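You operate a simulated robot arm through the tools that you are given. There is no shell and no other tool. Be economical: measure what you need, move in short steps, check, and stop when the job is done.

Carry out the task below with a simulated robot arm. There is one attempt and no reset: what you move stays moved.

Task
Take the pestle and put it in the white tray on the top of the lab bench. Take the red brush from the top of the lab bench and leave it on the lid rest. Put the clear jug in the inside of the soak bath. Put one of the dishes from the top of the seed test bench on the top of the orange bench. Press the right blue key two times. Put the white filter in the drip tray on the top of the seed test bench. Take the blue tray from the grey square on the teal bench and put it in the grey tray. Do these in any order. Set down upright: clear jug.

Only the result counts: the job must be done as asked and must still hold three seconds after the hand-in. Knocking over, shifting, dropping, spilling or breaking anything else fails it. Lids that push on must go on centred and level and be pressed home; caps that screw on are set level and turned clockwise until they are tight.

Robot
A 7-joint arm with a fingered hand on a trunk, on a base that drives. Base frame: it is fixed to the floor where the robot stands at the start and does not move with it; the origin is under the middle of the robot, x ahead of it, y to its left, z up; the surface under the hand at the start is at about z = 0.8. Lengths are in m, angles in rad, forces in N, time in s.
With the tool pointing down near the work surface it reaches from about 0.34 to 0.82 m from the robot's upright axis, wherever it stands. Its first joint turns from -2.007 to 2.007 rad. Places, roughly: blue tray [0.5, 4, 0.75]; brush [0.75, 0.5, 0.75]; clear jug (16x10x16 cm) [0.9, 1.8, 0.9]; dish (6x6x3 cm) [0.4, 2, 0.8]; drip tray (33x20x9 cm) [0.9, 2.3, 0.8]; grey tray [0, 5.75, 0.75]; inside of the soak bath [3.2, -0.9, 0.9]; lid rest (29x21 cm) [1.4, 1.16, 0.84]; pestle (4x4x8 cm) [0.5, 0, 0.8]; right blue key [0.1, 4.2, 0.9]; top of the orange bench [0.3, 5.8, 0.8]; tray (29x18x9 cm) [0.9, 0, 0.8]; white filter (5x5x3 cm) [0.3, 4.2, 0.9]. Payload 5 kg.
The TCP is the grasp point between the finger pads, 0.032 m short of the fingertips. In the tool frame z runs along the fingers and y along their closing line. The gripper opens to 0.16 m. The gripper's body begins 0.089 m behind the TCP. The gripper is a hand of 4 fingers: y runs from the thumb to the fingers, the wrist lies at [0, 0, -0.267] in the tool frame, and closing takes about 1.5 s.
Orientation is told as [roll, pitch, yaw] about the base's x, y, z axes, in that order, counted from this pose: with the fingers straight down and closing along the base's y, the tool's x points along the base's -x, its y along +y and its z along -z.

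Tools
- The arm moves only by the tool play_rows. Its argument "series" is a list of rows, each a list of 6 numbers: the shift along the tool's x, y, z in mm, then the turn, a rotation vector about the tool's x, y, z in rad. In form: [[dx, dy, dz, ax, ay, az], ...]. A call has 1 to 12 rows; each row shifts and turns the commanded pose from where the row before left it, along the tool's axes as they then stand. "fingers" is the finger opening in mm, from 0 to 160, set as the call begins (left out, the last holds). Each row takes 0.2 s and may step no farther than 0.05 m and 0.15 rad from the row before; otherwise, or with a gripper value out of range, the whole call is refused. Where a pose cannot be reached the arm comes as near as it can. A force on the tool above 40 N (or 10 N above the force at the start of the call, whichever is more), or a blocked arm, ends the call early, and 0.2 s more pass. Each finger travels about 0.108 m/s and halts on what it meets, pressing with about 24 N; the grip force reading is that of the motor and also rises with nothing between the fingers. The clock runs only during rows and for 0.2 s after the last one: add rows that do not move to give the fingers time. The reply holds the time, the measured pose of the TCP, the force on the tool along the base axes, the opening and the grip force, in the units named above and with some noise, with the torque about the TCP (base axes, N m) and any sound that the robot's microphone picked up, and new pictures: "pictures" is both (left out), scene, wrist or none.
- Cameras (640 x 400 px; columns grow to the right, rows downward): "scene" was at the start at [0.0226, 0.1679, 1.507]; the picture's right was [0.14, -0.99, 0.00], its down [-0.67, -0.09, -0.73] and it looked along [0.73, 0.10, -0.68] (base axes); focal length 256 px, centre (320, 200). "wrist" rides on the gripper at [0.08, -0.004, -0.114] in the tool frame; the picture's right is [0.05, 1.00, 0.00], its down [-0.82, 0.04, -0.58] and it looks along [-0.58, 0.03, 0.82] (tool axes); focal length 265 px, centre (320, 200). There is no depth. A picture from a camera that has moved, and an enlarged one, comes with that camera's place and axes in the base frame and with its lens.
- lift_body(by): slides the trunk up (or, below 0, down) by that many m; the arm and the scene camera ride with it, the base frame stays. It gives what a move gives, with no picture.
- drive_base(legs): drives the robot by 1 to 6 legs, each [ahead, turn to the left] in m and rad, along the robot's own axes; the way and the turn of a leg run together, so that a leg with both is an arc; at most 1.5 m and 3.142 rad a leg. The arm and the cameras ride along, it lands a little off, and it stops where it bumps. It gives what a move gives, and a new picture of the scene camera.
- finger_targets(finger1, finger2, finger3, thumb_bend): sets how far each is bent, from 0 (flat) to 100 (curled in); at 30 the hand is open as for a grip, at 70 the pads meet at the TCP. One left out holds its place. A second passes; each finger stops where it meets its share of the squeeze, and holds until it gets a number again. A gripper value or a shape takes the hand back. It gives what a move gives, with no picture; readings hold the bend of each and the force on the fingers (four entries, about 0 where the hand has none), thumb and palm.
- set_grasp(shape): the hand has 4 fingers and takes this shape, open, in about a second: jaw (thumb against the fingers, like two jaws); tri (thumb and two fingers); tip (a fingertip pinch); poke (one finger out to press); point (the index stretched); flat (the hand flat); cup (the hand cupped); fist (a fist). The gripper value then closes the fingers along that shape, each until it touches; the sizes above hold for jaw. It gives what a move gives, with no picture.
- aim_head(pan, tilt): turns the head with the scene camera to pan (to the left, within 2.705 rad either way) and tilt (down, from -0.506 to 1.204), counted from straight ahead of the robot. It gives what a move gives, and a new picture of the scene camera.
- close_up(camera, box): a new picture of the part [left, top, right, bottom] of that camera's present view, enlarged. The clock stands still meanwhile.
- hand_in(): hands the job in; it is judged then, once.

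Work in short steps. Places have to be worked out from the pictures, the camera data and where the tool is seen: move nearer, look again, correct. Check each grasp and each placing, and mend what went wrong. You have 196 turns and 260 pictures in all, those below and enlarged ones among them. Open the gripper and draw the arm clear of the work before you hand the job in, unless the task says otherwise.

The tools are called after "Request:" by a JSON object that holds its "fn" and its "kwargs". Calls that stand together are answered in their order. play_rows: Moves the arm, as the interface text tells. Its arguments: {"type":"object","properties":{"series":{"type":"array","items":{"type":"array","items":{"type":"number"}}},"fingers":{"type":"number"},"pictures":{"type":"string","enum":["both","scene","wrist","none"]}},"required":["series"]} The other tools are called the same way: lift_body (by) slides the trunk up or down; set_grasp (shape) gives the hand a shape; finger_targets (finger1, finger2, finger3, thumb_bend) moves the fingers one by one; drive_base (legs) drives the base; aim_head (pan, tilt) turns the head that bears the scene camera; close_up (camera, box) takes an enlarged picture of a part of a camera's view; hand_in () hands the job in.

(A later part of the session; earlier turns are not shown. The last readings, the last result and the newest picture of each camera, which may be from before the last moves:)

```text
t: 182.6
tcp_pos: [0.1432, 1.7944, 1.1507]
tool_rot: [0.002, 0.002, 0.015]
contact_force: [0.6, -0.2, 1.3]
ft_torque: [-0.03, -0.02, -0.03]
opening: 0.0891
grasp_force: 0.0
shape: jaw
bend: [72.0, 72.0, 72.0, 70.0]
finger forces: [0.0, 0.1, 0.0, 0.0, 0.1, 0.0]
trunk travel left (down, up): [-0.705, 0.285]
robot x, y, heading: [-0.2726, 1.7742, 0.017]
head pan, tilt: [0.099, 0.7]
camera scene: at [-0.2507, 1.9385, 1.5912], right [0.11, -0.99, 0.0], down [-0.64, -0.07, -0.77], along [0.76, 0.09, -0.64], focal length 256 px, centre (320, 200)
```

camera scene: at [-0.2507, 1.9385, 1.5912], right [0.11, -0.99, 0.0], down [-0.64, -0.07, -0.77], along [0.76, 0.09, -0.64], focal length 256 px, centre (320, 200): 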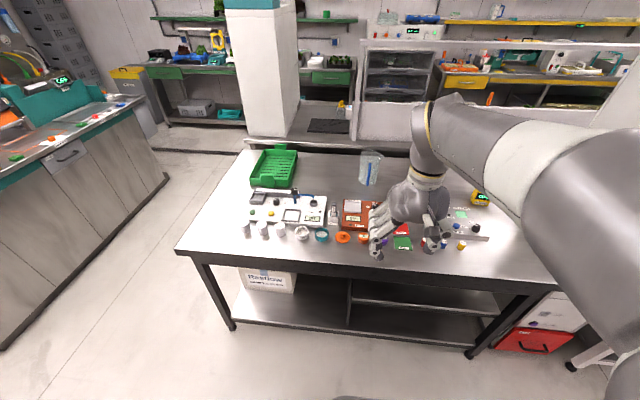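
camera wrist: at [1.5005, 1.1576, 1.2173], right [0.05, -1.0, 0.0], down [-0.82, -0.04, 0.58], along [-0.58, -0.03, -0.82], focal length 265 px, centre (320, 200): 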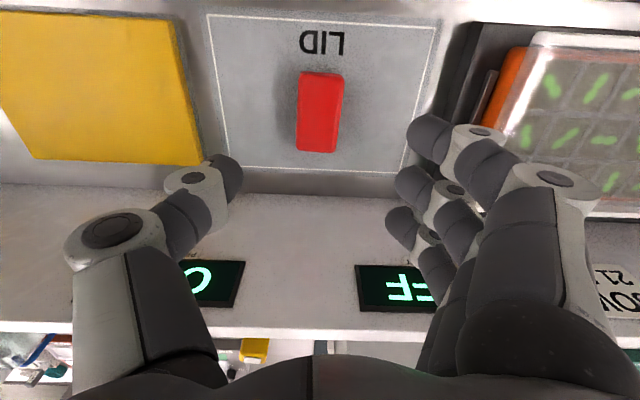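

Request:
{"fn": "close_up", "kwargs": {"camera": "scene", "box": [230, 135, 390, 255]}}

Request:
{"fn": "close_up", "kwargs": {"camera": "scene", "box": [330, 135, 410, 195]}}

```text
3.33 times, centred on (310, 195) of scene
camera zoom: at [-0.2507, 1.9385, 1.5912], right [0.11, -0.99, 0.0], down [-0.64, -0.07, -0.77], along [0.76, 0.09, -0.64], focal length 852 px, centre (353, 217)
```

zoom: 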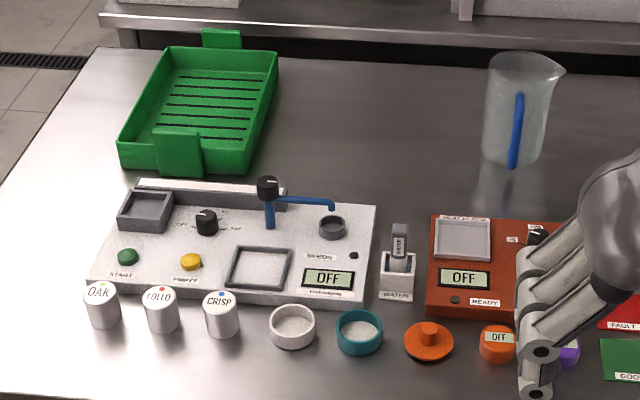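

```text
6.67 times, centred on (370, 165) of scene
camera zoom: at [-0.2507, 1.9385, 1.5912], right [0.11, -0.99, 0.0], down [-0.64, -0.07, -0.77], along [0.76, 0.09, -0.64], focal length 1704 px, centre (-13, 433)
```

zoom: 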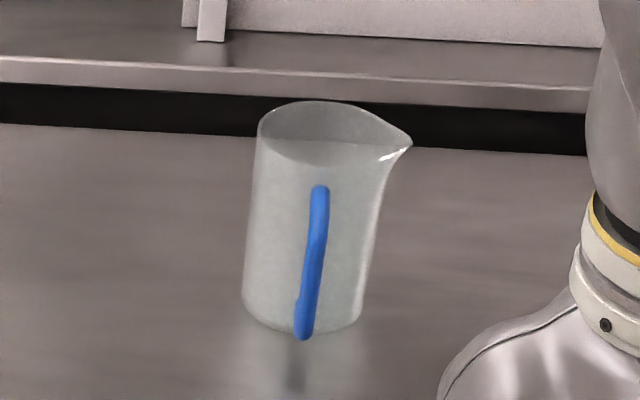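

The jug stands at ≈(0.88, 1.82) with its handle toward me – beyond straight-down reach. Plan: approach, gently drag it ~9 cm closer by the handle, then grip the body. First drive ahead to the bench.

Request:
{"fn": "drive_base", "kwargs": {"legs": [[0, -0.017], [0.265, 0]]}}

Request:
{"fn": "play_rows", "kwargs": {"series": [[-40, 2, 0, 0, 0, 0], [-40, 2, 0, 0, 0, 0], [-40, 2, 0, 0, 0, 0], [-40, 2, 0, 0, 0, 0], [-40, 2, 0, 0, 0, 0], [-40, 2, 0, 0, 0, 0], [-40, 2, 0, 0, 0, 0], [0, 0, 0, 0, 0, 0]], "fingers": 50}}

```text
t: 184.9
tcp_pos: [0.4101, 1.787, 1.1516]
tool_rot: [0.0, 0.004, -0.002]
contact_force: [0.8, -0.4, -0.2]
ft_torque: [-0.01, 0.01, -0.01]
opening: 0.0891
grasp_force: 0.1
shape: jaw
bend: [72.0, 72.0, 72.0, 70.0]
finger forces: [0.0, 0.0, 0.0, 0.0, 0.0, 0.0]
trunk travel left (down, up): [-0.705, 0.285]
robot x, y, heading: [-0.0112, 1.7722, -0.001]
head pan, tilt: [0.099, 0.7]
camera scene: at [0.019, 1.9378, 1.5911], right [0.1, -1.0, 0.0], down [-0.64, -0.06, -0.76], along [0.76, 0.07, -0.64], focal length 256 px, centre (320, 200)
```

scene: 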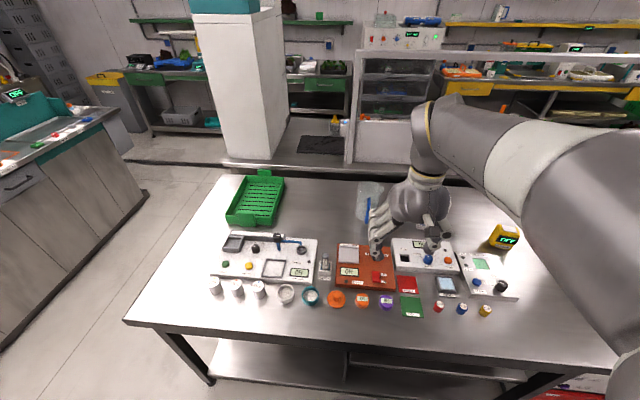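

```text
t: 186.7
tcp_pos: [0.6925, 1.8008, 1.152]
tool_rot: [-0.001, 0.001, -0.001]
contact_force: [0.0, -0.2, 0.4]
ft_torque: [-0.01, -0.02, 0.02]
opening: 0.0504
grasp_force: 0.0
shape: jaw
bend: [73.0, 73.0, 73.0, 70.0]
finger forces: [0.0, 0.0, 0.0, 0.0, 0.0, 0.0]
trunk travel left (down, up): [-0.705, 0.285]
robot x, y, heading: [-0.0061, 1.7743, 0.003]
head pan, tilt: [0.099, 0.7]
camera scene: at [0.0176, 1.9378, 1.5912], right [0.1, -1.0, 0.0], down [-0.64, -0.06, -0.77], along [0.76, 0.08, -0.64], focal length 256 px, centre (320, 200)
camera wrist: at [0.611, 1.7954, 1.2662], right [-0.05, 1.0, 0.0], down [0.82, 0.04, 0.58], along [0.58, 0.03, -0.82], focal length 265 px, centre (320, 200)
```

scene: 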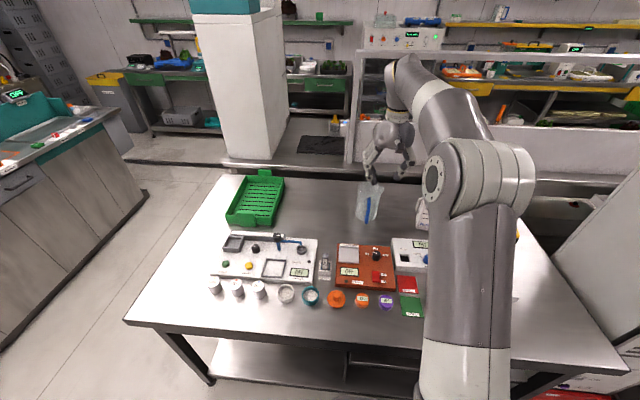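
wrist: 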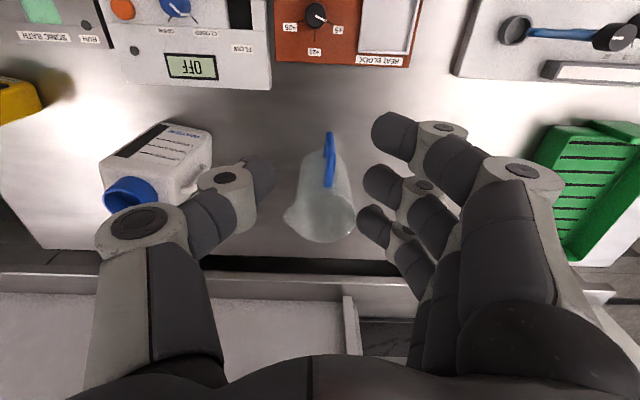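

Triangulated: jug axis ≈(0.856, 1.81), handle ≈(0.79, 1.82). Descend over the handle to z≈0.95 and check.

Request:
{"fn": "play_rows", "kwargs": {"series": [[-40, 10, 20, 0, 0, 0], [-40, 8, 20, 0, 0, 0], [0, 0, 45, 0, 0, 0], [0, 0, 45, 0, 0, 0], [0, 0, 45, 0, 0, 0], [0, 0, 25, 0, 0, 0], [0, 0, 0, 0, 0, 0]], "fingers": 50, "pictures": "wrist"}}

Request:
{"fn": "close_up", "kwargs": {"camera": "scene", "box": [340, 140, 440, 230]}}

```text
t: 188.3
tcp_pos: [0.7703, 1.8186, 0.9524]
tool_rot: [0.0, 0.001, -0.001]
contact_force: [-0.7, -0.6, 1.4]
ft_torque: [-0.02, -0.01, 0.0]
opening: 0.0503
grasp_force: 0.0
shape: jaw
bend: [73.0, 73.0, 73.0, 70.0]
finger forces: [0.1, 0.0, 0.0, 0.0, 0.1, 0.0]
trunk travel left (down, up): [-0.705, 0.285]
robot x, y, heading: [-0.0054, 1.7736, -0.001]
head pan, tilt: [0.099, 0.7]
camera wrist: at [0.69, 1.8136, 1.066], right [-0.05, 1.0, 0.0], down [0.82, 0.04, 0.58], along [0.58, 0.03, -0.82], focal length 265 px, centre (320, 200)
```

wrist: 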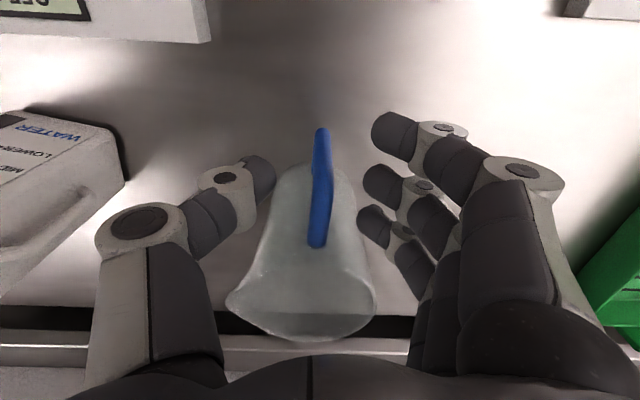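

```text
4.44 times, centred on (390, 185) of scene
camera zoom: at [0.0183, 1.9378, 1.5912], right [0.1, -1.0, 0.0], down [-0.64, -0.06, -0.76], along [0.76, 0.07, -0.64], focal length 1136 px, centre (9, 267)
```

zoom: 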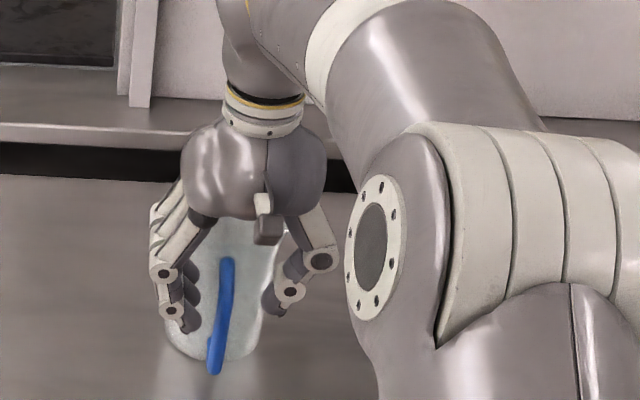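

Handle is centred between the fingers. Ease 6 mm back, lower to z≈0.885, and close gently on the handle.

Request:
{"fn": "play_rows", "kwargs": {"series": [[6, 0, 10, 0, 0, 0], [0, 0, 20, 0, 0, 0], [0, 0, 20, 0, 0, 0], [0, 0, 17, 0, 0, 0], [0, 0, 0, 0, 0, 0]], "pictures": "wrist"}}

```text
t: 189.5
tcp_pos: [0.7631, 1.8187, 0.8837]
tool_rot: [0.001, 0.002, -0.002]
contact_force: [0.0, -1.1, -0.6]
ft_torque: [-0.01, 0.01, 0.01]
opening: 0.0506
grasp_force: 0.2
shape: jaw
bend: [73.0, 73.0, 73.0, 70.0]
finger forces: [0.0, 0.0, 0.0, 0.1, 0.0, 0.0]
trunk travel left (down, up): [-0.705, 0.285]
robot x, y, heading: [-0.0037, 1.7705, -0.004]
head pan, tilt: [0.099, 0.7]
camera wrist: at [0.6838, 1.8142, 0.9985], right [-0.05, 1.0, 0.0], down [0.82, 0.04, 0.58], along [0.58, 0.03, -0.82], focal length 265 px, centre (320, 200)
```

wrist: 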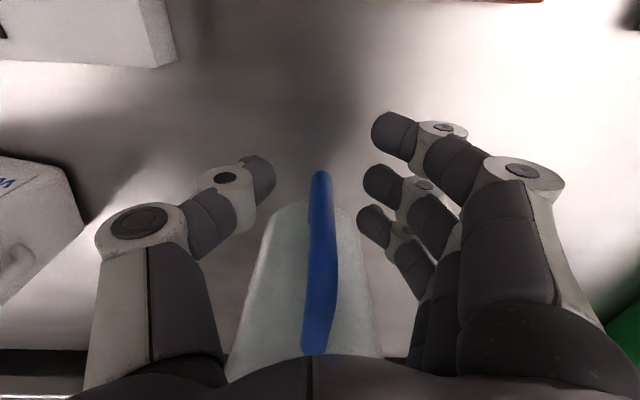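

The handle gap is too tight for three fingers. Alternative: a ~0.17 rad outward tilt gives enough reach to grip the jug body directly. Rise clear first.

Request:
{"fn": "play_rows", "kwargs": {"series": [[5, 0, -40, 0, 0, 0], [0, 0, -45, 0, 0, 0], [0, 0, -45, 0, 0, 0], [0, -3, 0, 0, -0.1, 0], [0, -3, 0, 0, -0.08, 0], [-25, 0, 0, 0, 0, 0], [-25, 0, 0, 0, 0, 0], [0, 0, 0, 0, 0, 0]], "fingers": 150, "pictures": "wrist"}}

```text
t: 191.3
tcp_pos: [0.8083, 1.8124, 1.0239]
tool_rot: [0.001, -0.18, -0.003]
contact_force: [-0.2, -0.5, -0.2]
ft_torque: [0.02, 0.0, 0.02]
opening: 0.1502
grasp_force: 0.1
shape: jaw
bend: [42.0, 42.0, 42.0, 39.0]
finger forces: [0.0, 0.0, 0.0, 0.0, 0.0, 0.0]
trunk travel left (down, up): [-0.705, 0.285]
robot x, y, heading: [-0.0072, 1.7693, -0.001]
head pan, tilt: [0.099, 0.7]
camera wrist: at [0.709, 1.808, 1.1223], right [-0.05, 1.0, -0.01], down [0.7, 0.04, 0.71], along [0.71, 0.03, -0.7], focal length 265 px, centre (320, 200)
```

wrist: 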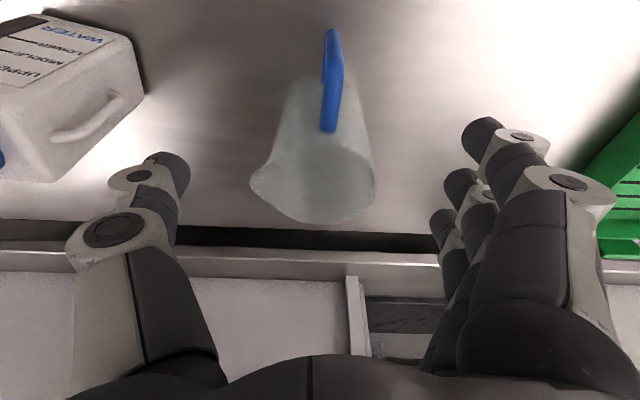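

Forward to x≈0.852 and check the reach.

Request:
{"fn": "play_rows", "kwargs": {"series": [[-22, 1, 4, 0, 0, 0], [-21, 1, 4, 0, 0, 0], [0, 0, 0, 0, 0, 0]], "pictures": "none"}}

```text
t: 192.1
tcp_pos: [0.852, 1.8137, 1.025]
tool_rot: [0.0, -0.181, -0.001]
contact_force: [0.3, 0.2, -0.4]
ft_torque: [-0.04, -0.01, -0.02]
opening: 0.15
grasp_force: 0.0
shape: jaw
bend: [42.0, 42.0, 42.0, 39.0]
finger forces: [0.0, 0.1, 0.0, 0.0, 0.0, 0.0]
trunk travel left (down, up): [-0.705, 0.285]
robot x, y, heading: [-0.0085, 1.777, -0.006]
head pan, tilt: [0.099, 0.7]
```

Reachable. Descend vertically in steps around the jug.

Request:
{"fn": "play_rows", "kwargs": {"series": [[5.4, 0, 29.5, 0, 0, 0], [5.4, 0, 29.5, 0, 0, 0], [5.4, 0, 29.5, 0, 0, 0], [4, 0, 22, 0, 0, 0], [0, 0, 0, 0, 0, 0]], "pictures": "wrist"}}

Request:
{"fn": "close_up", "kwargs": {"camera": "scene", "box": [340, 140, 440, 230]}}

```text
t: 193.3
tcp_pos: [0.8525, 1.8133, 0.9105]
tool_rot: [-0.001, -0.18, -0.001]
contact_force: [-0.7, -0.2, -0.9]
ft_torque: [0.02, 0.0, -0.01]
opening: 0.15
grasp_force: 0.2
shape: jaw
bend: [42.0, 42.0, 42.0, 39.0]
finger forces: [0.1, 0.1, 0.1, 0.0, 0.0, 0.0]
trunk travel left (down, up): [-0.705, 0.285]
robot x, y, heading: [-0.0064, 1.7706, -0.003]
head pan, tilt: [0.099, 0.7]
camera wrist: at [0.7527, 1.8087, 1.0091], right [-0.05, 1.0, -0.01], down [0.7, 0.04, 0.71], along [0.71, 0.03, -0.7], focal length 265 px, centre (320, 200)
```

wrist: 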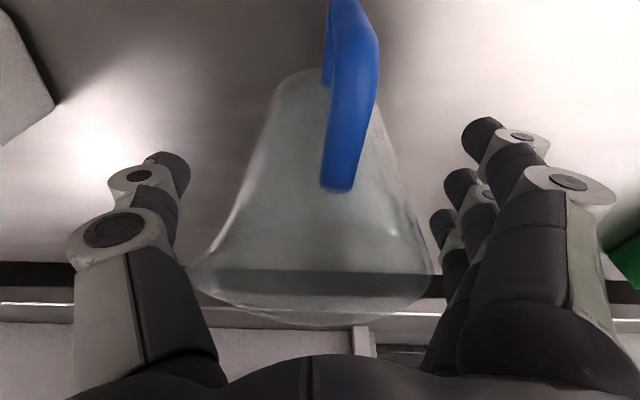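

```text
4.44 times, centred on (390, 185) of scene
camera zoom: at [0.0182, 1.9378, 1.5912], right [0.1, -1.0, 0.0], down [-0.64, -0.06, -0.76], along [0.76, 0.07, -0.64], focal length 1136 px, centre (9, 267)
```

zoom: 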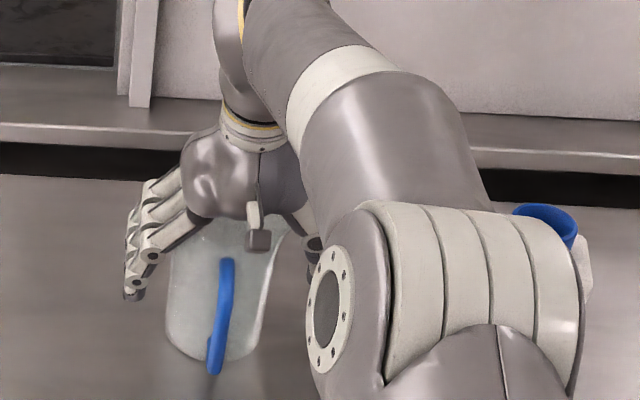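

Jug sits between thumb and fingers. Close.

Request:
{"fn": "play_rows", "kwargs": {"series": [[0, 0, 0, 0, 0, 0], [0, 0, 0, 0, 0, 0], [0, 0, 0, 0, 0, 0], [0, 0, 0, 0, 0, 0], [0, 0, 0, 0, 0, 0]], "fingers": 60, "pictures": "wrist"}}

```text
t: 194.5
tcp_pos: [0.8521, 1.813, 0.9106]
tool_rot: [0.0, -0.18, -0.002]
contact_force: [0.7, -0.1, -1.0]
ft_torque: [-0.01, 0.06, 0.01]
opening: 0.08
grasp_force: 24.0
shape: jaw
bend: [73.0, 72.0, 72.0, 70.0]
finger forces: [6.1, 6.6, 7.4, 0.1, 21.6, 0.0]
trunk travel left (down, up): [-0.705, 0.285]
robot x, y, heading: [-0.0029, 1.7736, -0.004]
head pan, tilt: [0.099, 0.7]
camera wrist: at [0.7528, 1.8087, 1.0092], right [-0.05, 1.0, -0.01], down [0.7, 0.04, 0.71], along [0.71, 0.03, -0.7], focal length 265 px, centre (320, 200)
```

wrist: 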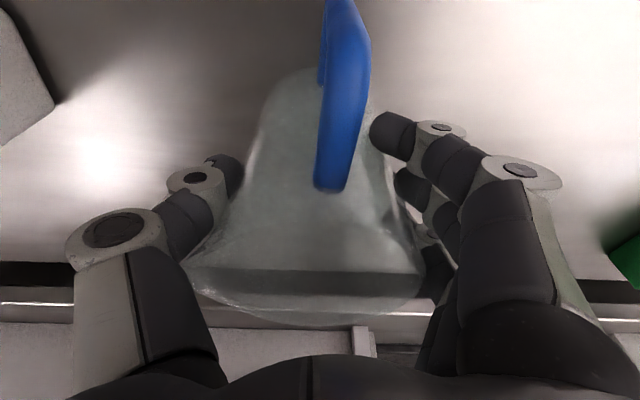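

Solid grip. Lift straight up ~11 cm.

Request:
{"fn": "play_rows", "kwargs": {"series": [[-2, 0, -10, 0, 0, 0], [-5.4, 0, -29.5, 0, 0, 0], [-5.4, 0, -29.5, 0, 0, 0], [-5.4, 0, -29.5, 0, 0, 0], [-2, 0, -11, 0, 0, 0], [0, 0, 0, 0, 0, 0]]}}

```text
t: 195.9
tcp_pos: [0.8527, 1.8149, 1.0212]
tool_rot: [0.001, -0.178, -0.001]
contact_force: [0.3, 0.4, -1.0]
ft_torque: [0.03, -0.03, 0.03]
opening: 0.08
grasp_force: 23.7
shape: jaw
bend: [73.0, 72.0, 72.0, 70.0]
finger forces: [6.1, 6.5, 7.5, 0.1, 21.5, 0.0]
trunk travel left (down, up): [-0.705, 0.285]
robot x, y, heading: [-0.0067, 1.7741, -0.003]
head pan, tilt: [0.099, 0.7]
camera scene: at [0.0185, 1.9378, 1.5911], right [0.1, -1.0, 0.0], down [-0.64, -0.06, -0.76], along [0.76, 0.07, -0.64], focal length 256 px, centre (320, 200)
camera wrist: at [0.7532, 1.8098, 1.1202], right [-0.05, 1.0, -0.01], down [0.7, 0.04, 0.71], along [0.71, 0.03, -0.7], focal length 265 px, centre (320, 200)
```

scene: 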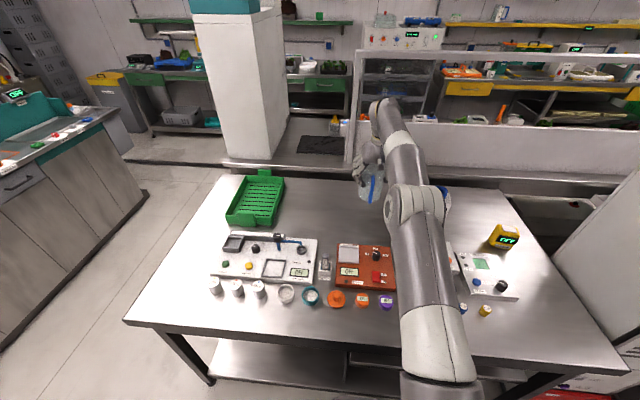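
wrist: 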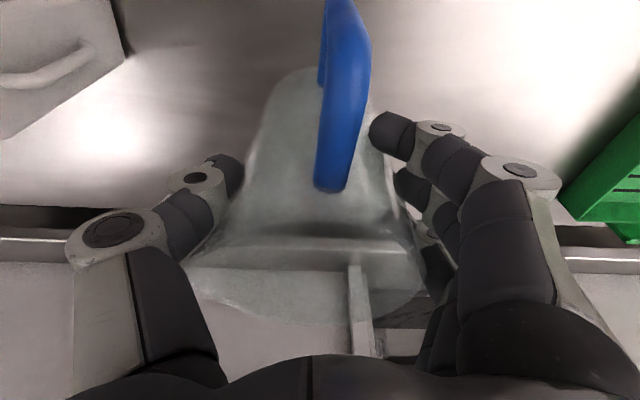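

Raise the trunk for clearance, then untilt and retract.

Request:
{"fn": "lift_body", "kwargs": {"by": 0.12}}

Request:
{"fn": "play_rows", "kwargs": {"series": [[35, 0, 0, 0, 0.06, 0], [35, 0, 0, 0, 0.06, 0], [40, 0, 0, 0, 0.06, 0], [45, 0, 0, 0, 0, 0], [45, 0, 0, 0, 0, 0], [45, 0, 0, 0, 0, 0], [45, 0, 0, 0, 0, 0], [45, 0, 0, 0, 0, 0], [45, 0, 0, 0, 0, 0], [20, 0, 0, 0, 0, 0]]}}

```text
t: 197.4
tcp_pos: [0.8532, 1.8148, 1.1408]
tool_rot: [0.002, -0.181, 0.002]
contact_force: [0.0, 0.1, -1.5]
ft_torque: [0.03, 0.02, 0.01]
opening: 0.0797
grasp_force: 24.1
shape: jaw
bend: [73.0, 72.0, 72.0, 70.0]
finger forces: [6.2, 6.5, 7.5, 0.0, 21.5, 0.1]
trunk travel left (down, up): [-0.825, 0.165]
robot x, y, heading: [-0.0052, 1.7747, -0.005]
head pan, tilt: [0.099, 0.7]
```

```text
t: 199.6
tcp_pos: [0.4535, 1.8163, 1.1295]
tool_rot: [0.001, 0.0, -0.003]
contact_force: [0.1, 0.8, -0.8]
ft_torque: [0.01, -0.01, 0.0]
opening: 0.0798
grasp_force: 24.2
shape: jaw
bend: [73.0, 72.0, 72.0, 70.0]
finger forces: [6.1, 6.3, 7.8, 0.1, 21.4, 0.0]
trunk travel left (down, up): [-0.825, 0.165]
robot x, y, heading: [-0.0052, 1.7729, -0.002]
head pan, tilt: [0.099, 0.7]
camera scene: at [0.018, 1.9379, 1.7111], right [0.1, -1.0, 0.0], down [-0.64, -0.06, -0.77], along [0.76, 0.07, -0.64], focal length 256 px, centre (320, 200)
camera wrist: at [0.3728, 1.811, 1.2437], right [-0.05, 1.0, 0.0], down [0.82, 0.04, 0.58], along [0.58, 0.03, -0.82], focal length 265 px, centre (320, 200)
```

scene: 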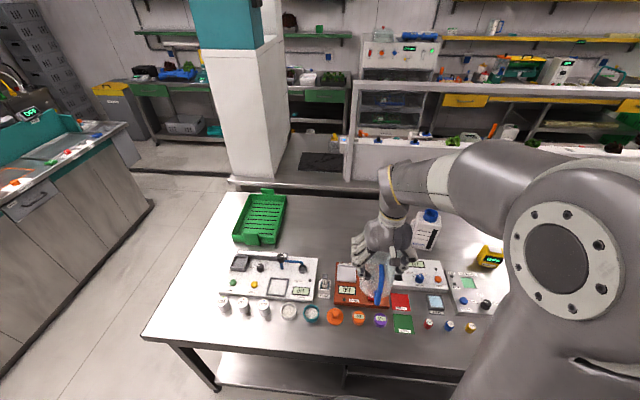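
wrist: 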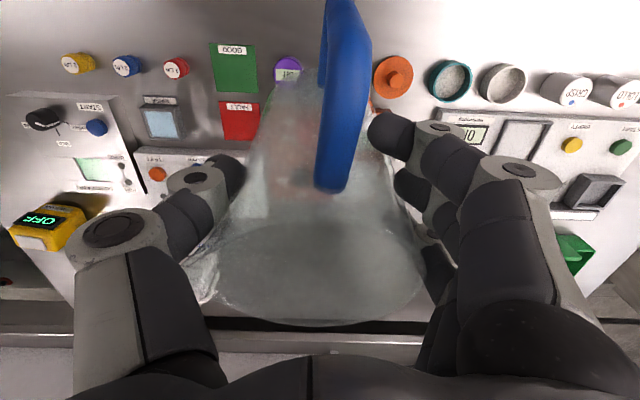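

Drive back round to the soak bath: reverse, south, then east.

Request:
{"fn": "drive_base", "kwargs": {"legs": [[-0.27, 0], [0, -1.569], [1.4, 0], [1.36, 0], [0, 1.571], [1.2, 0]]}}

Request:
{"fn": "drive_base", "kwargs": {"legs": [[1.1, 0]]}}

Request:
{"fn": "aim_head", "kwargs": {"pan": 0.1, "tilt": 0.6}}

```text
t: 227.8
tcp_pos: [1.4164, -0.9079, 1.1289]
tool_rot: [0.001, 0.004, 0.031]
contact_force: [0.2, 0.6, -1.2]
ft_torque: [0.03, 0.01, -0.01]
opening: 0.0788
grasp_force: 23.5
shape: jaw
bend: [74.0, 72.0, 72.0, 70.0]
finger forces: [5.4, 5.9, 8.6, 0.1, 21.1, 0.0]
trunk travel left (down, up): [-0.825, 0.165]
robot x, y, heading: [0.954, -0.9687, 0.032]
head pan, tilt: [0.099, 0.7]
camera scene: at [0.9771, -0.8005, 1.7111], right [0.13, -0.99, 0.0], down [-0.64, -0.08, -0.76], along [0.76, 0.1, -0.64], focal length 256 px, centre (320, 200)
```

scene: 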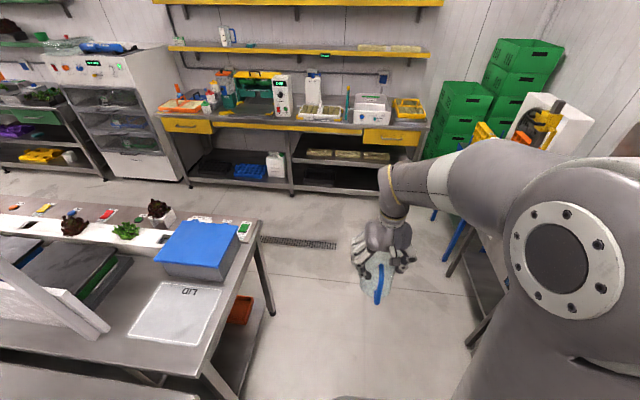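

```text
t: 233.4
tcp_pos: [2.5122, -0.8743, 1.129]
tool_rot: [0.001, 0.002, 0.03]
contact_force: [1.2, 0.1, -2.1]
ft_torque: [0.01, 0.0, 0.0]
opening: 0.0789
grasp_force: 23.8
shape: jaw
bend: [74.0, 72.0, 72.0, 70.0]
finger forces: [5.4, 5.9, 8.6, 0.1, 21.0, 0.0]
trunk travel left (down, up): [-0.825, 0.165]
robot x, y, heading: [2.0493, -0.9353, 0.029]
head pan, tilt: [0.099, 0.7]
camera scene: at [2.0735, -0.7659, 1.7111], right [0.13, -0.99, 0.0], down [-0.64, -0.08, -0.76], along [0.76, 0.1, -0.64], focal length 256 px, centre (320, 200)
```

scene: 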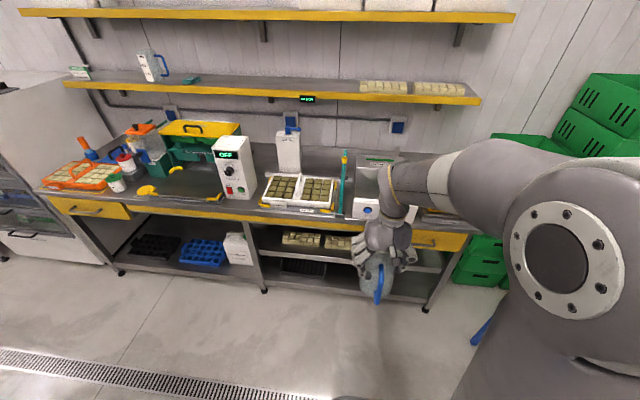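

```text
t: 234.1
tcp_pos: [2.5135, -0.874, 1.13]
tool_rot: [0.001, -0.001, 0.031]
contact_force: [0.7, 0.0, -1.7]
ft_torque: [-0.01, -0.01, -0.01]
opening: 0.0789
grasp_force: 23.8
shape: jaw
bend: [74.0, 72.0, 72.0, 70.0]
finger forces: [5.4, 6.0, 8.6, 0.1, 21.1, 0.0]
trunk travel left (down, up): [-0.825, 0.165]
robot x, y, heading: [2.0538, -0.93, 0.03]
head pan, tilt: [0.099, 0.6]
camera scene: at [2.0765, -0.7654, 1.7197], right [0.13, -0.99, 0.0], down [-0.56, -0.07, -0.82], along [0.82, 0.11, -0.57], focal length 256 px, centre (320, 200)
```

scene: 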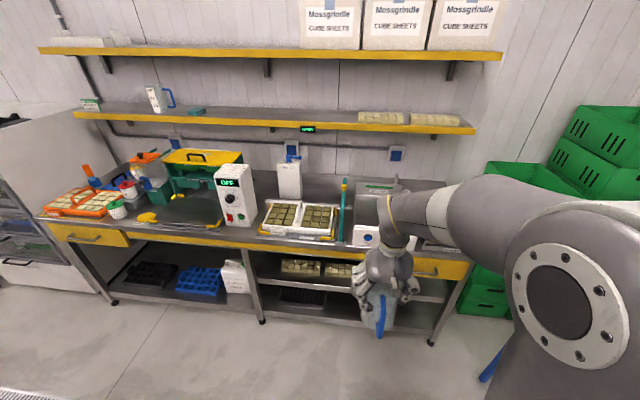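

Request:
{"fn": "close_up", "kwargs": {"camera": "scene", "box": [320, 150, 480, 270]}}

```text
3.33 times, centred on (400, 210) of scene
camera zoom: at [2.0765, -0.7654, 1.7197], right [0.13, -0.99, 0.0], down [-0.56, -0.07, -0.82], along [0.82, 0.11, -0.57], focal length 852 px, centre (53, 167)
```

zoom: 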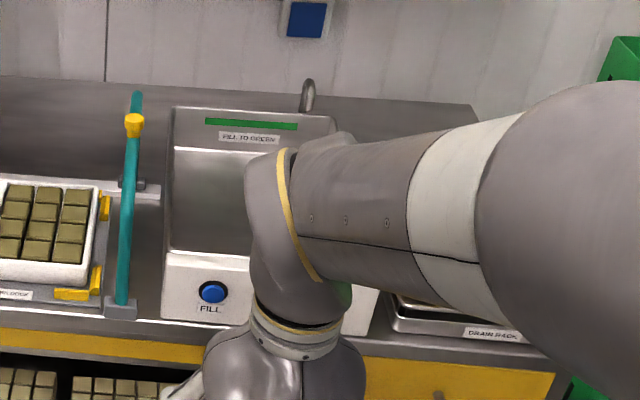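

The soak bath basin spans about x 3.0–3.4, y −0.80…−1.06 (FILL panel in front). I close in to x≈2.33 and extend afterwards.

Request:
{"fn": "drive_base", "kwargs": {"legs": [[0.28, -0.03]]}}

Request:
{"fn": "play_rows", "kwargs": {"series": [[-45, -8, 0, 0, 0, 0], [-45, -8, 0, 0, 0, 0], [-45, -8, 0, 0, 0, 0], [-45, -8, 0, 0, 0, 0], [-10, -4, 0, 0, -0.06, 0], [0, 0, 0, 0, -0.06, 0], [0, 0, 0, 0, -0.06, 0], [0, 0, 0, 0, 0, 0]]}}

```text
t: 236.1
tcp_pos: [2.7967, -0.8806, 1.1292]
tool_rot: [-0.001, 0.003, 0.004]
contact_force: [1.0, -0.3, -0.8]
ft_torque: [0.01, 0.05, 0.0]
opening: 0.0787
grasp_force: 23.9
shape: jaw
bend: [74.0, 72.0, 72.0, 70.0]
finger forces: [5.3, 5.9, 8.6, 0.0, 21.1, 0.0]
trunk travel left (down, up): [-0.825, 0.165]
robot x, y, heading: [2.3336, -0.9257, 0.004]
head pan, tilt: [0.099, 0.6]
camera scene: at [2.3648, -0.7612, 1.7197], right [0.1, -0.99, 0.0], down [-0.56, -0.06, -0.82], along [0.82, 0.08, -0.57], focal length 256 px, centre (320, 200)
```

scene: 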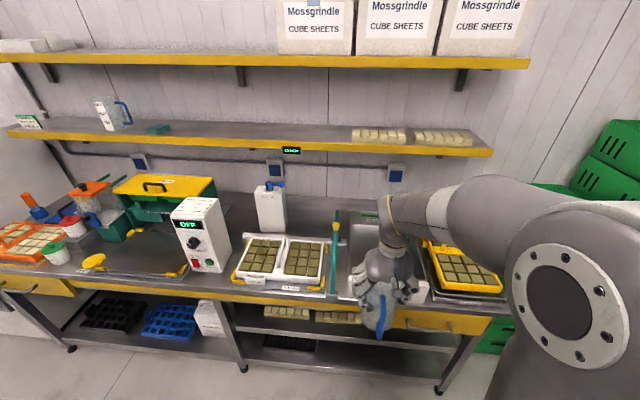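

```text
t: 237.9
tcp_pos: [2.9866, -0.9167, 1.129]
tool_rot: [0.0, -0.18, 0.004]
contact_force: [0.1, -0.6, -1.7]
ft_torque: [0.02, -0.01, -0.02]
opening: 0.0786
grasp_force: 23.8
shape: jaw
bend: [74.0, 72.0, 72.0, 70.0]
finger forces: [5.4, 6.0, 8.6, 0.0, 21.0, 0.1]
trunk travel left (down, up): [-0.825, 0.165]
robot x, y, heading: [2.3326, -0.9251, 0.001]
head pan, tilt: [0.099, 0.6]
camera scene: at [2.364, -0.7613, 1.7198], right [0.1, -0.99, 0.0], down [-0.56, -0.06, -0.82], along [0.82, 0.08, -0.57], focal length 256 px, centre (320, 200)
camera wrist: at [2.8871, -0.9222, 1.227], right [-0.05, 1.0, -0.01], down [0.7, 0.04, 0.71], along [0.71, 0.03, -0.7], focal length 265 px, centre (320, 200)
```

scene: 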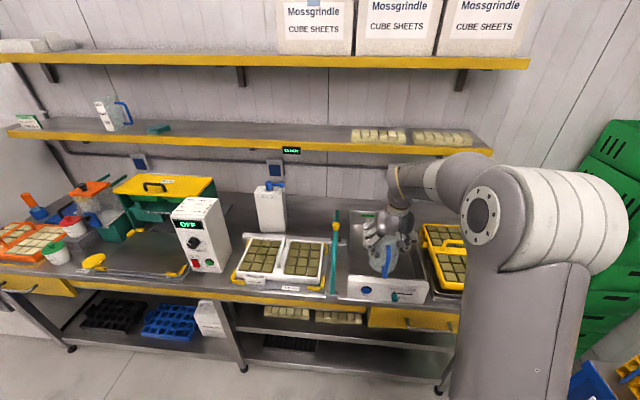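
wrist: 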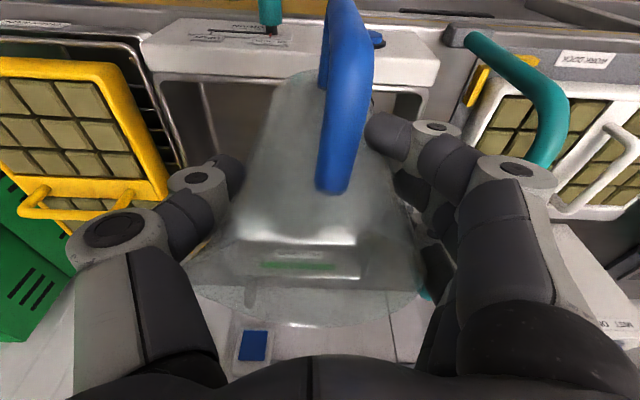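

Request:
{"fn": "close_up", "kwargs": {"camera": "scene", "box": [320, 190, 480, 310]}}

```text
3.33 times, centred on (400, 250) of scene
camera zoom: at [2.364, -0.7613, 1.7198], right [0.1, -0.99, 0.0], down [-0.56, -0.06, -0.82], along [0.82, 0.08, -0.57], focal length 852 px, centre (53, 33)
```

zoom: 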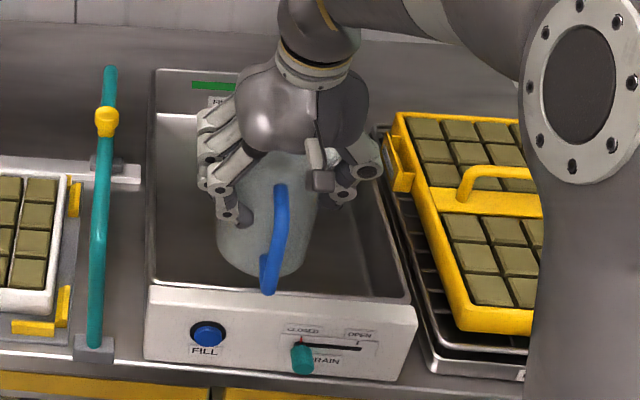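

Basin inner centre y≈−0.955. Extend over it to x≈3.15.

Request:
{"fn": "play_rows", "kwargs": {"series": [[-40, -9, 7.3, 0, 0, 0], [-40, -9, 7.3, 0, 0, 0], [-40, -9, 7.3, 0, 0, 0], [-40, -8, 7.3, 0, 0, 0], [0, 0, 0, 0, 0, 0]], "pictures": "wrist"}}

Request:
{"fn": "close_up", "kwargs": {"camera": "scene", "box": [320, 190, 480, 310]}}

```text
t: 239.1
tcp_pos: [3.148, -0.951, 1.1288]
tool_rot: [0.0, -0.179, 0.003]
contact_force: [-0.5, 1.1, -0.9]
ft_torque: [0.0, -0.04, -0.03]
opening: 0.0783
grasp_force: 23.7
shape: jaw
bend: [74.0, 72.0, 72.0, 70.0]
finger forces: [5.2, 6.2, 8.9, 0.1, 21.0, 0.0]
trunk travel left (down, up): [-0.825, 0.165]
robot x, y, heading: [2.3325, -0.925, 0.005]
head pan, tilt: [0.099, 0.6]
camera wrist: at [3.0487, -0.9564, 1.2276], right [-0.05, 1.0, -0.01], down [0.7, 0.04, 0.71], along [0.71, 0.03, -0.7], focal length 265 px, centre (320, 200)
```

wrist: 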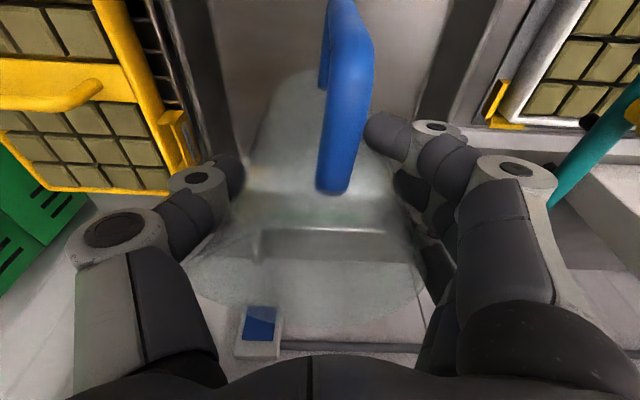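

```text
3.33 times, centred on (400, 250) of scene
camera zoom: at [2.3626, -0.7612, 1.7198], right [0.1, -0.99, 0.0], down [-0.56, -0.06, -0.83], along [0.82, 0.08, -0.56], focal length 852 px, centre (53, 33)
```

zoom: 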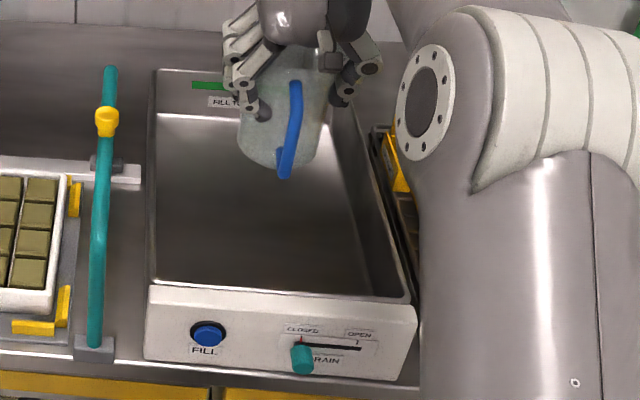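

Clear floor below. I lower with the trunk (pure vertical), first 12 cm.

Request:
{"fn": "lift_body", "kwargs": {"by": -0.12}}

Request:
{"fn": "close_up", "kwargs": {"camera": "scene", "box": [320, 170, 480, 290]}}

```text
t: 240.6
tcp_pos: [3.1498, -0.9513, 1.0085]
tool_rot: [0.001, -0.179, 0.003]
contact_force: [-0.3, -0.3, -1.0]
ft_torque: [-0.01, 0.01, 0.01]
opening: 0.0786
grasp_force: 24.2
shape: jaw
bend: [74.0, 72.0, 72.0, 70.0]
finger forces: [5.2, 6.2, 8.8, 0.0, 21.0, 0.0]
trunk travel left (down, up): [-0.705, 0.285]
robot x, y, heading: [2.3382, -0.9254, 0.005]
head pan, tilt: [0.099, 0.6]
```

```text
3.33 times, centred on (400, 230) of scene
camera zoom: at [2.3635, -0.7613, 1.5998], right [0.1, -0.99, 0.0], down [-0.56, -0.06, -0.83], along [0.82, 0.08, -0.56], focal length 852 px, centre (53, 100)
```

zoom: 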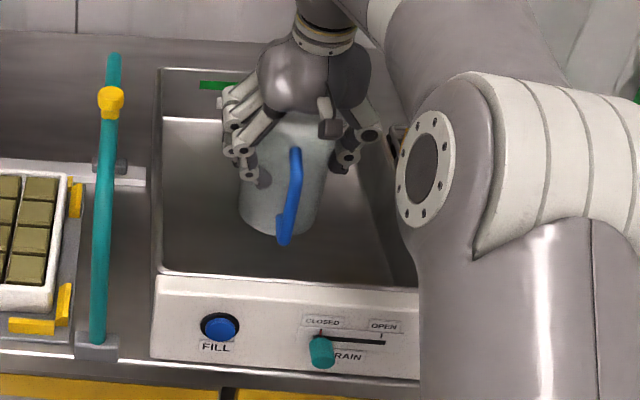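

Request:
{"fn": "lift_body", "kwargs": {"by": -0.03}}

Request:
{"fn": "play_rows", "kwargs": {"series": [[1.5, 0, 8, 0, 0, 0], [1.5, 0, 8, 0, 0, 0], [1, 0, 6, 0, 0, 0], [0, 0, 0, 0, 0, 0]], "pictures": "none"}}

Request:
{"fn": "close_up", "kwargs": {"camera": "scene", "box": [320, 170, 480, 290]}}

```text
t: 241.3
tcp_pos: [3.1488, -0.9507, 0.978]
tool_rot: [-0.001, -0.179, 0.003]
contact_force: [0.0, 0.5, -1.9]
ft_torque: [-0.02, 0.01, 0.02]
opening: 0.0784
grasp_force: 23.4
shape: jaw
bend: [74.0, 72.0, 72.0, 70.0]
finger forces: [5.5, 6.5, 8.8, 0.0, 21.5, 0.0]
trunk travel left (down, up): [-0.675, 0.315]
robot x, y, heading: [2.3355, -0.9284, 0.005]
head pan, tilt: [0.099, 0.6]
```

```text
t: 242.3
tcp_pos: [3.1472, -0.9516, 0.9593]
tool_rot: [0.0, -0.183, 0.005]
contact_force: [1.4, -2.2, 25.2]
ft_torque: [-0.05, -0.2, 0.03]
opening: 0.0737
grasp_force: 23.6
shape: jaw
bend: [75.0, 73.0, 72.0, 72.0]
finger forces: [1.9, 6.1, 11.8, 0.0, 19.9, 0.0]
trunk travel left (down, up): [-0.675, 0.315]
robot x, y, heading: [2.3379, -0.9316, 0.005]
head pan, tilt: [0.099, 0.6]
```

```text
3.33 times, centred on (400, 230) of scene
camera zoom: at [2.3607, -0.7614, 1.5699], right [0.1, -0.99, 0.0], down [-0.56, -0.06, -0.83], along [0.82, 0.08, -0.56], focal length 852 px, centre (53, 100)
```

zoom: 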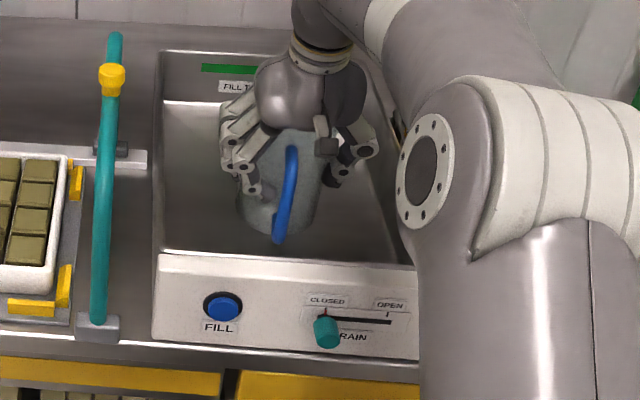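

Contact with the basin floor. Relieve 3 mm and open.

Request:
{"fn": "play_rows", "kwargs": {"series": [[-0.5, 0, -3, 0, 0, 0], [0, 0, 0, 0, 0, 0]], "pictures": "none"}}

Request:
{"fn": "play_rows", "kwargs": {"series": [[0, 0, 0, 0, 0, 0], [0, 0, 0, 0, 0, 0], [0, 0, 0, 0, 0, 0]], "fingers": 140}}

Request:
{"fn": "close_up", "kwargs": {"camera": "scene", "box": [320, 170, 480, 290]}}

```text
t: 242.9
tcp_pos: [3.1472, -0.9514, 0.9594]
tool_rot: [0.002, -0.181, 0.004]
contact_force: [1.5, -2.4, 14.5]
ft_torque: [-0.09, -0.17, 0.05]
opening: 0.0735
grasp_force: 24.1
shape: jaw
bend: [75.0, 73.0, 72.0, 72.0]
finger forces: [1.8, 6.0, 11.1, 0.0, 19.9, 0.1]
trunk travel left (down, up): [-0.675, 0.315]
robot x, y, heading: [2.3372, -0.9261, 0.003]
head pan, tilt: [0.099, 0.6]
```

```text
t: 243.7
tcp_pos: [3.148, -0.9505, 0.9594]
tool_rot: [0.0, -0.18, 0.003]
contact_force: [0.1, 0.1, 0.2]
ft_torque: [0.01, 0.02, 0.0]
opening: 0.1397
grasp_force: 0.1
shape: jaw
bend: [51.0, 51.0, 51.0, 47.0]
finger forces: [0.0, 0.1, 0.1, 0.0, 0.0, 0.0]
trunk travel left (down, up): [-0.675, 0.315]
robot x, y, heading: [2.3383, -0.9257, 0.004]
head pan, tilt: [0.099, 0.6]
camera scene: at [2.3635, -0.7613, 1.5697], right [0.1, -0.99, 0.0], down [-0.56, -0.06, -0.82], along [0.82, 0.08, -0.57], focal length 256 px, centre (320, 200)
camera wrist: at [3.0489, -0.9562, 1.0571], right [-0.05, 1.0, -0.01], down [0.7, 0.04, 0.71], along [0.71, 0.03, -0.7], focal length 265 px, centre (320, 200)
```

scene: 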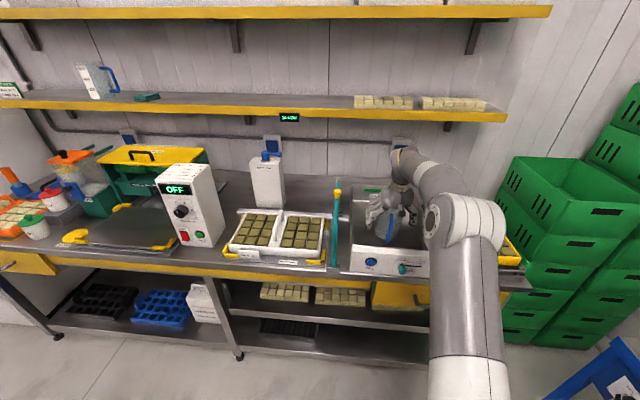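
wrist: 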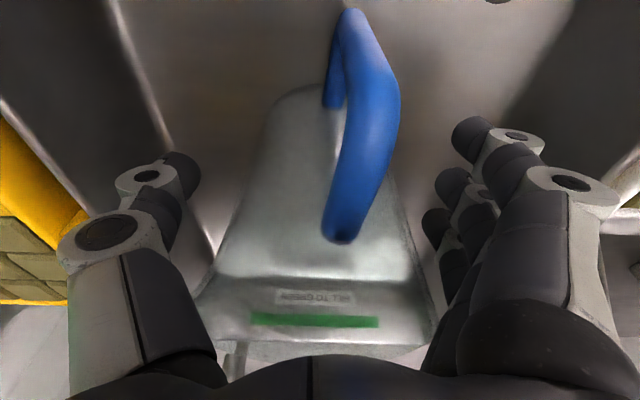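

```text
3.33 times, centred on (400, 230) of scene
camera zoom: at [2.3635, -0.7613, 1.5697], right [0.1, -0.99, 0.0], down [-0.56, -0.06, -0.82], along [0.82, 0.08, -0.57], focal length 852 px, centre (53, 100)
```

zoom: 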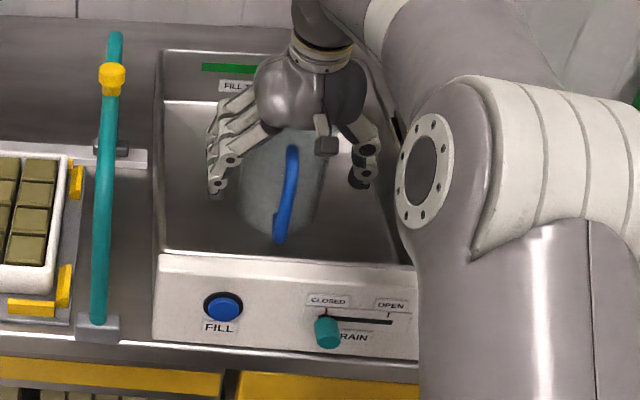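

Jug stands upright in the basin. Raise straight up with the trunk, then retract.

Request:
{"fn": "lift_body", "kwargs": {"by": 0.2}}

Request:
{"fn": "play_rows", "kwargs": {"series": [[40, 5, 0, 0, 0.06, 0], [40, 5, 0, 0, 0.06, 0], [45, 5, 0, 0, 0.06, 0], [45, 5, 0, 0, 0, 0], [45, 0, 0, 0, 0, 0], [45, 0, 0, 0, 0, 0], [45, 0, 0, 0, 0, 0], [45, 0, 0, 0, 0, 0], [30, 0, 0, 0, 0, 0], [0, 0, 0, 0, 0, 0]], "fingers": 90, "pictures": "scene"}}

Request:
{"fn": "close_up", "kwargs": {"camera": "scene", "box": [320, 190, 480, 310]}}

```text
t: 245.9
tcp_pos: [3.1482, -0.951, 1.1592]
tool_rot: [-0.001, -0.18, 0.005]
contact_force: [-0.1, -0.7, 0.0]
ft_torque: [-0.01, 0.03, 0.02]
opening: 0.1397
grasp_force: 0.0
shape: jaw
bend: [51.0, 51.0, 51.0, 47.0]
finger forces: [0.1, 0.1, 0.0, 0.0, 0.0, 0.0]
trunk travel left (down, up): [-0.875, 0.115]
robot x, y, heading: [2.3364, -0.9281, 0.003]
head pan, tilt: [0.099, 0.6]
```

```text
t: 248.1
tcp_pos: [2.7694, -0.9321, 1.1437]
tool_rot: [0.0, 0.001, 0.002]
contact_force: [0.2, -0.1, -0.7]
ft_torque: [0.0, 0.01, -0.02]
opening: 0.0908
grasp_force: 0.0
shape: jaw
bend: [71.0, 71.0, 71.0, 70.0]
finger forces: [0.1, 0.0, 0.0, 0.0, 0.1, 0.1]
trunk travel left (down, up): [-0.875, 0.115]
robot x, y, heading: [2.3346, -0.9298, 0.004]
head pan, tilt: [0.099, 0.6]
camera scene: at [2.3641, -0.7614, 1.7698], right [0.1, -0.99, 0.0], down [-0.56, -0.06, -0.82], along [0.82, 0.08, -0.57], focal length 256 px, centre (320, 200)
```

scene: 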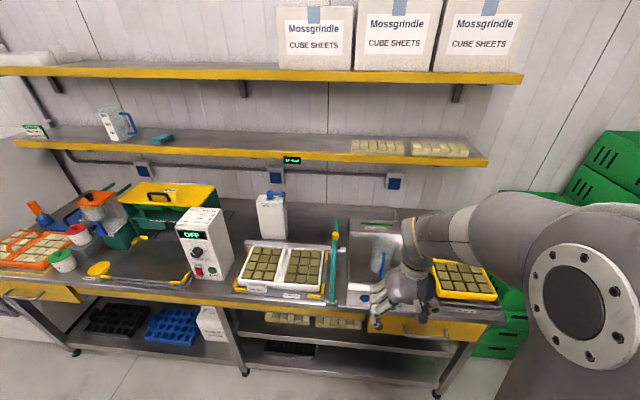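

```text
3.33 times, centred on (400, 250) of scene
camera zoom: at [2.3641, -0.7614, 1.7698], right [0.1, -0.99, 0.0], down [-0.56, -0.06, -0.82], along [0.82, 0.08, -0.57], focal length 852 px, centre (53, 33)
```

zoom: 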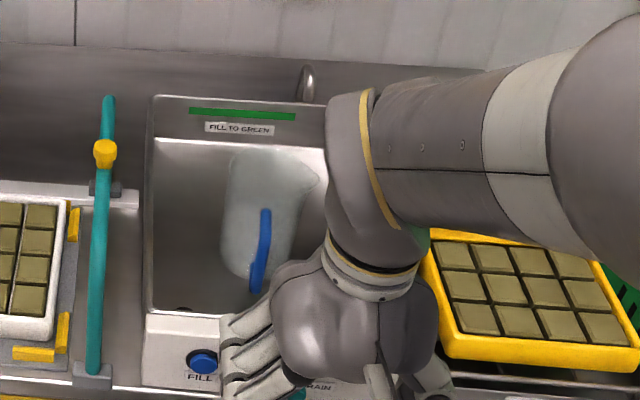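

Jug done. Now reverse back along the aisle and go to the seed test bench for a dish.

Request:
{"fn": "drive_base", "kwargs": {"legs": [[-1.3, 0], [-1.3, 0], [0, 1.567], [1.45, 0], [1.45, 0], [0, -1.571]]}}

Request:
{"fn": "lift_body", "kwargs": {"by": -0.15}}

Request:
{"fn": "aim_head", "kwargs": {"pan": 0.1, "tilt": 0.75}}

```text
t: 282.0
tcp_pos: [0.1984, 1.9894, 1.144]
tool_rot: [0.0, 0.0, 0.012]
contact_force: [0.1, 0.3, -0.2]
ft_torque: [0.01, -0.03, -0.01]
opening: 0.0905
grasp_force: 0.0
shape: jaw
bend: [71.0, 71.0, 71.0, 70.0]
finger forces: [0.0, 0.1, 0.0, 0.0, 0.0, 0.0]
trunk travel left (down, up): [-0.875, 0.115]
robot x, y, heading: [-0.2345, 1.9921, 0.014]
head pan, tilt: [0.099, 0.6]
camera scene: at [-0.2091, 2.156, 1.7698], right [0.11, -0.99, 0.0], down [-0.56, -0.06, -0.83], along [0.82, 0.09, -0.56], focal length 256 px, centre (320, 200)
```

scene: 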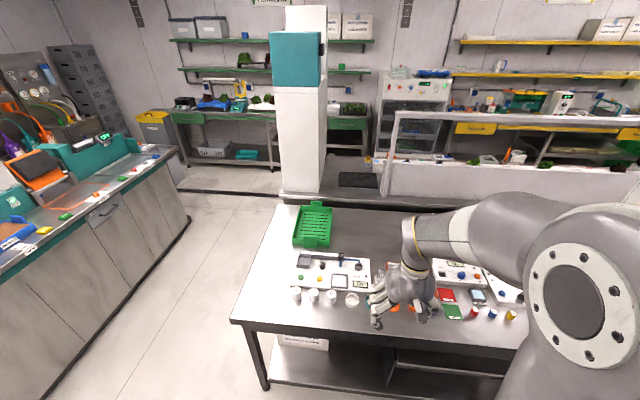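

```text
t: 283.8
tcp_pos: [0.1976, 1.9888, 0.9955]
tool_rot: [0.0, 0.0, 0.013]
contact_force: [-0.3, 0.3, 0.7]
ft_torque: [-0.05, -0.02, 0.0]
opening: 0.0906
grasp_force: 0.0
shape: jaw
bend: [71.0, 71.0, 71.0, 70.0]
finger forces: [0.0, 0.0, 0.0, 0.0, 0.0, 0.0]
trunk travel left (down, up): [-0.725, 0.265]
robot x, y, heading: [-0.2358, 1.9891, 0.012]
head pan, tilt: [0.099, 0.6]
```

```text
t: 284.5
tcp_pos: [0.1985, 1.9891, 0.9949]
tool_rot: [-0.002, 0.0, 0.013]
contact_force: [-0.2, 0.4, -0.1]
ft_torque: [0.03, 0.0, -0.03]
opening: 0.0908
grasp_force: 0.0
shape: jaw
bend: [71.0, 71.0, 71.0, 70.0]
finger forces: [0.1, 0.0, 0.0, 0.0, 0.0, 0.1]
trunk travel left (down, up): [-0.725, 0.265]
robot x, y, heading: [-0.2369, 1.9921, 0.009]
head pan, tilt: [0.099, 0.75]
camera scene: at [-0.2146, 2.1555, 1.607], right [0.11, -0.99, 0.0], down [-0.68, -0.08, -0.73], along [0.73, 0.08, -0.68], focal length 256 px, centre (320, 200)
```

scene: 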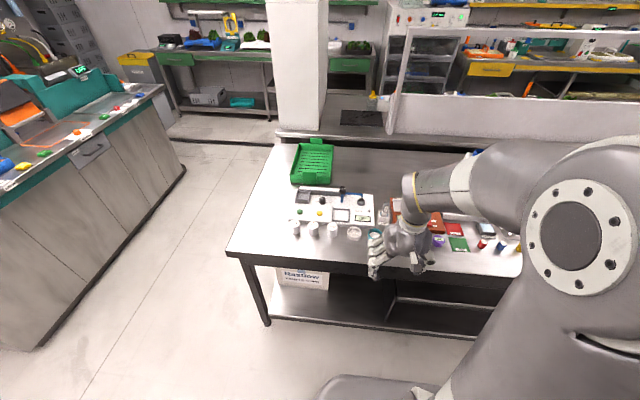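

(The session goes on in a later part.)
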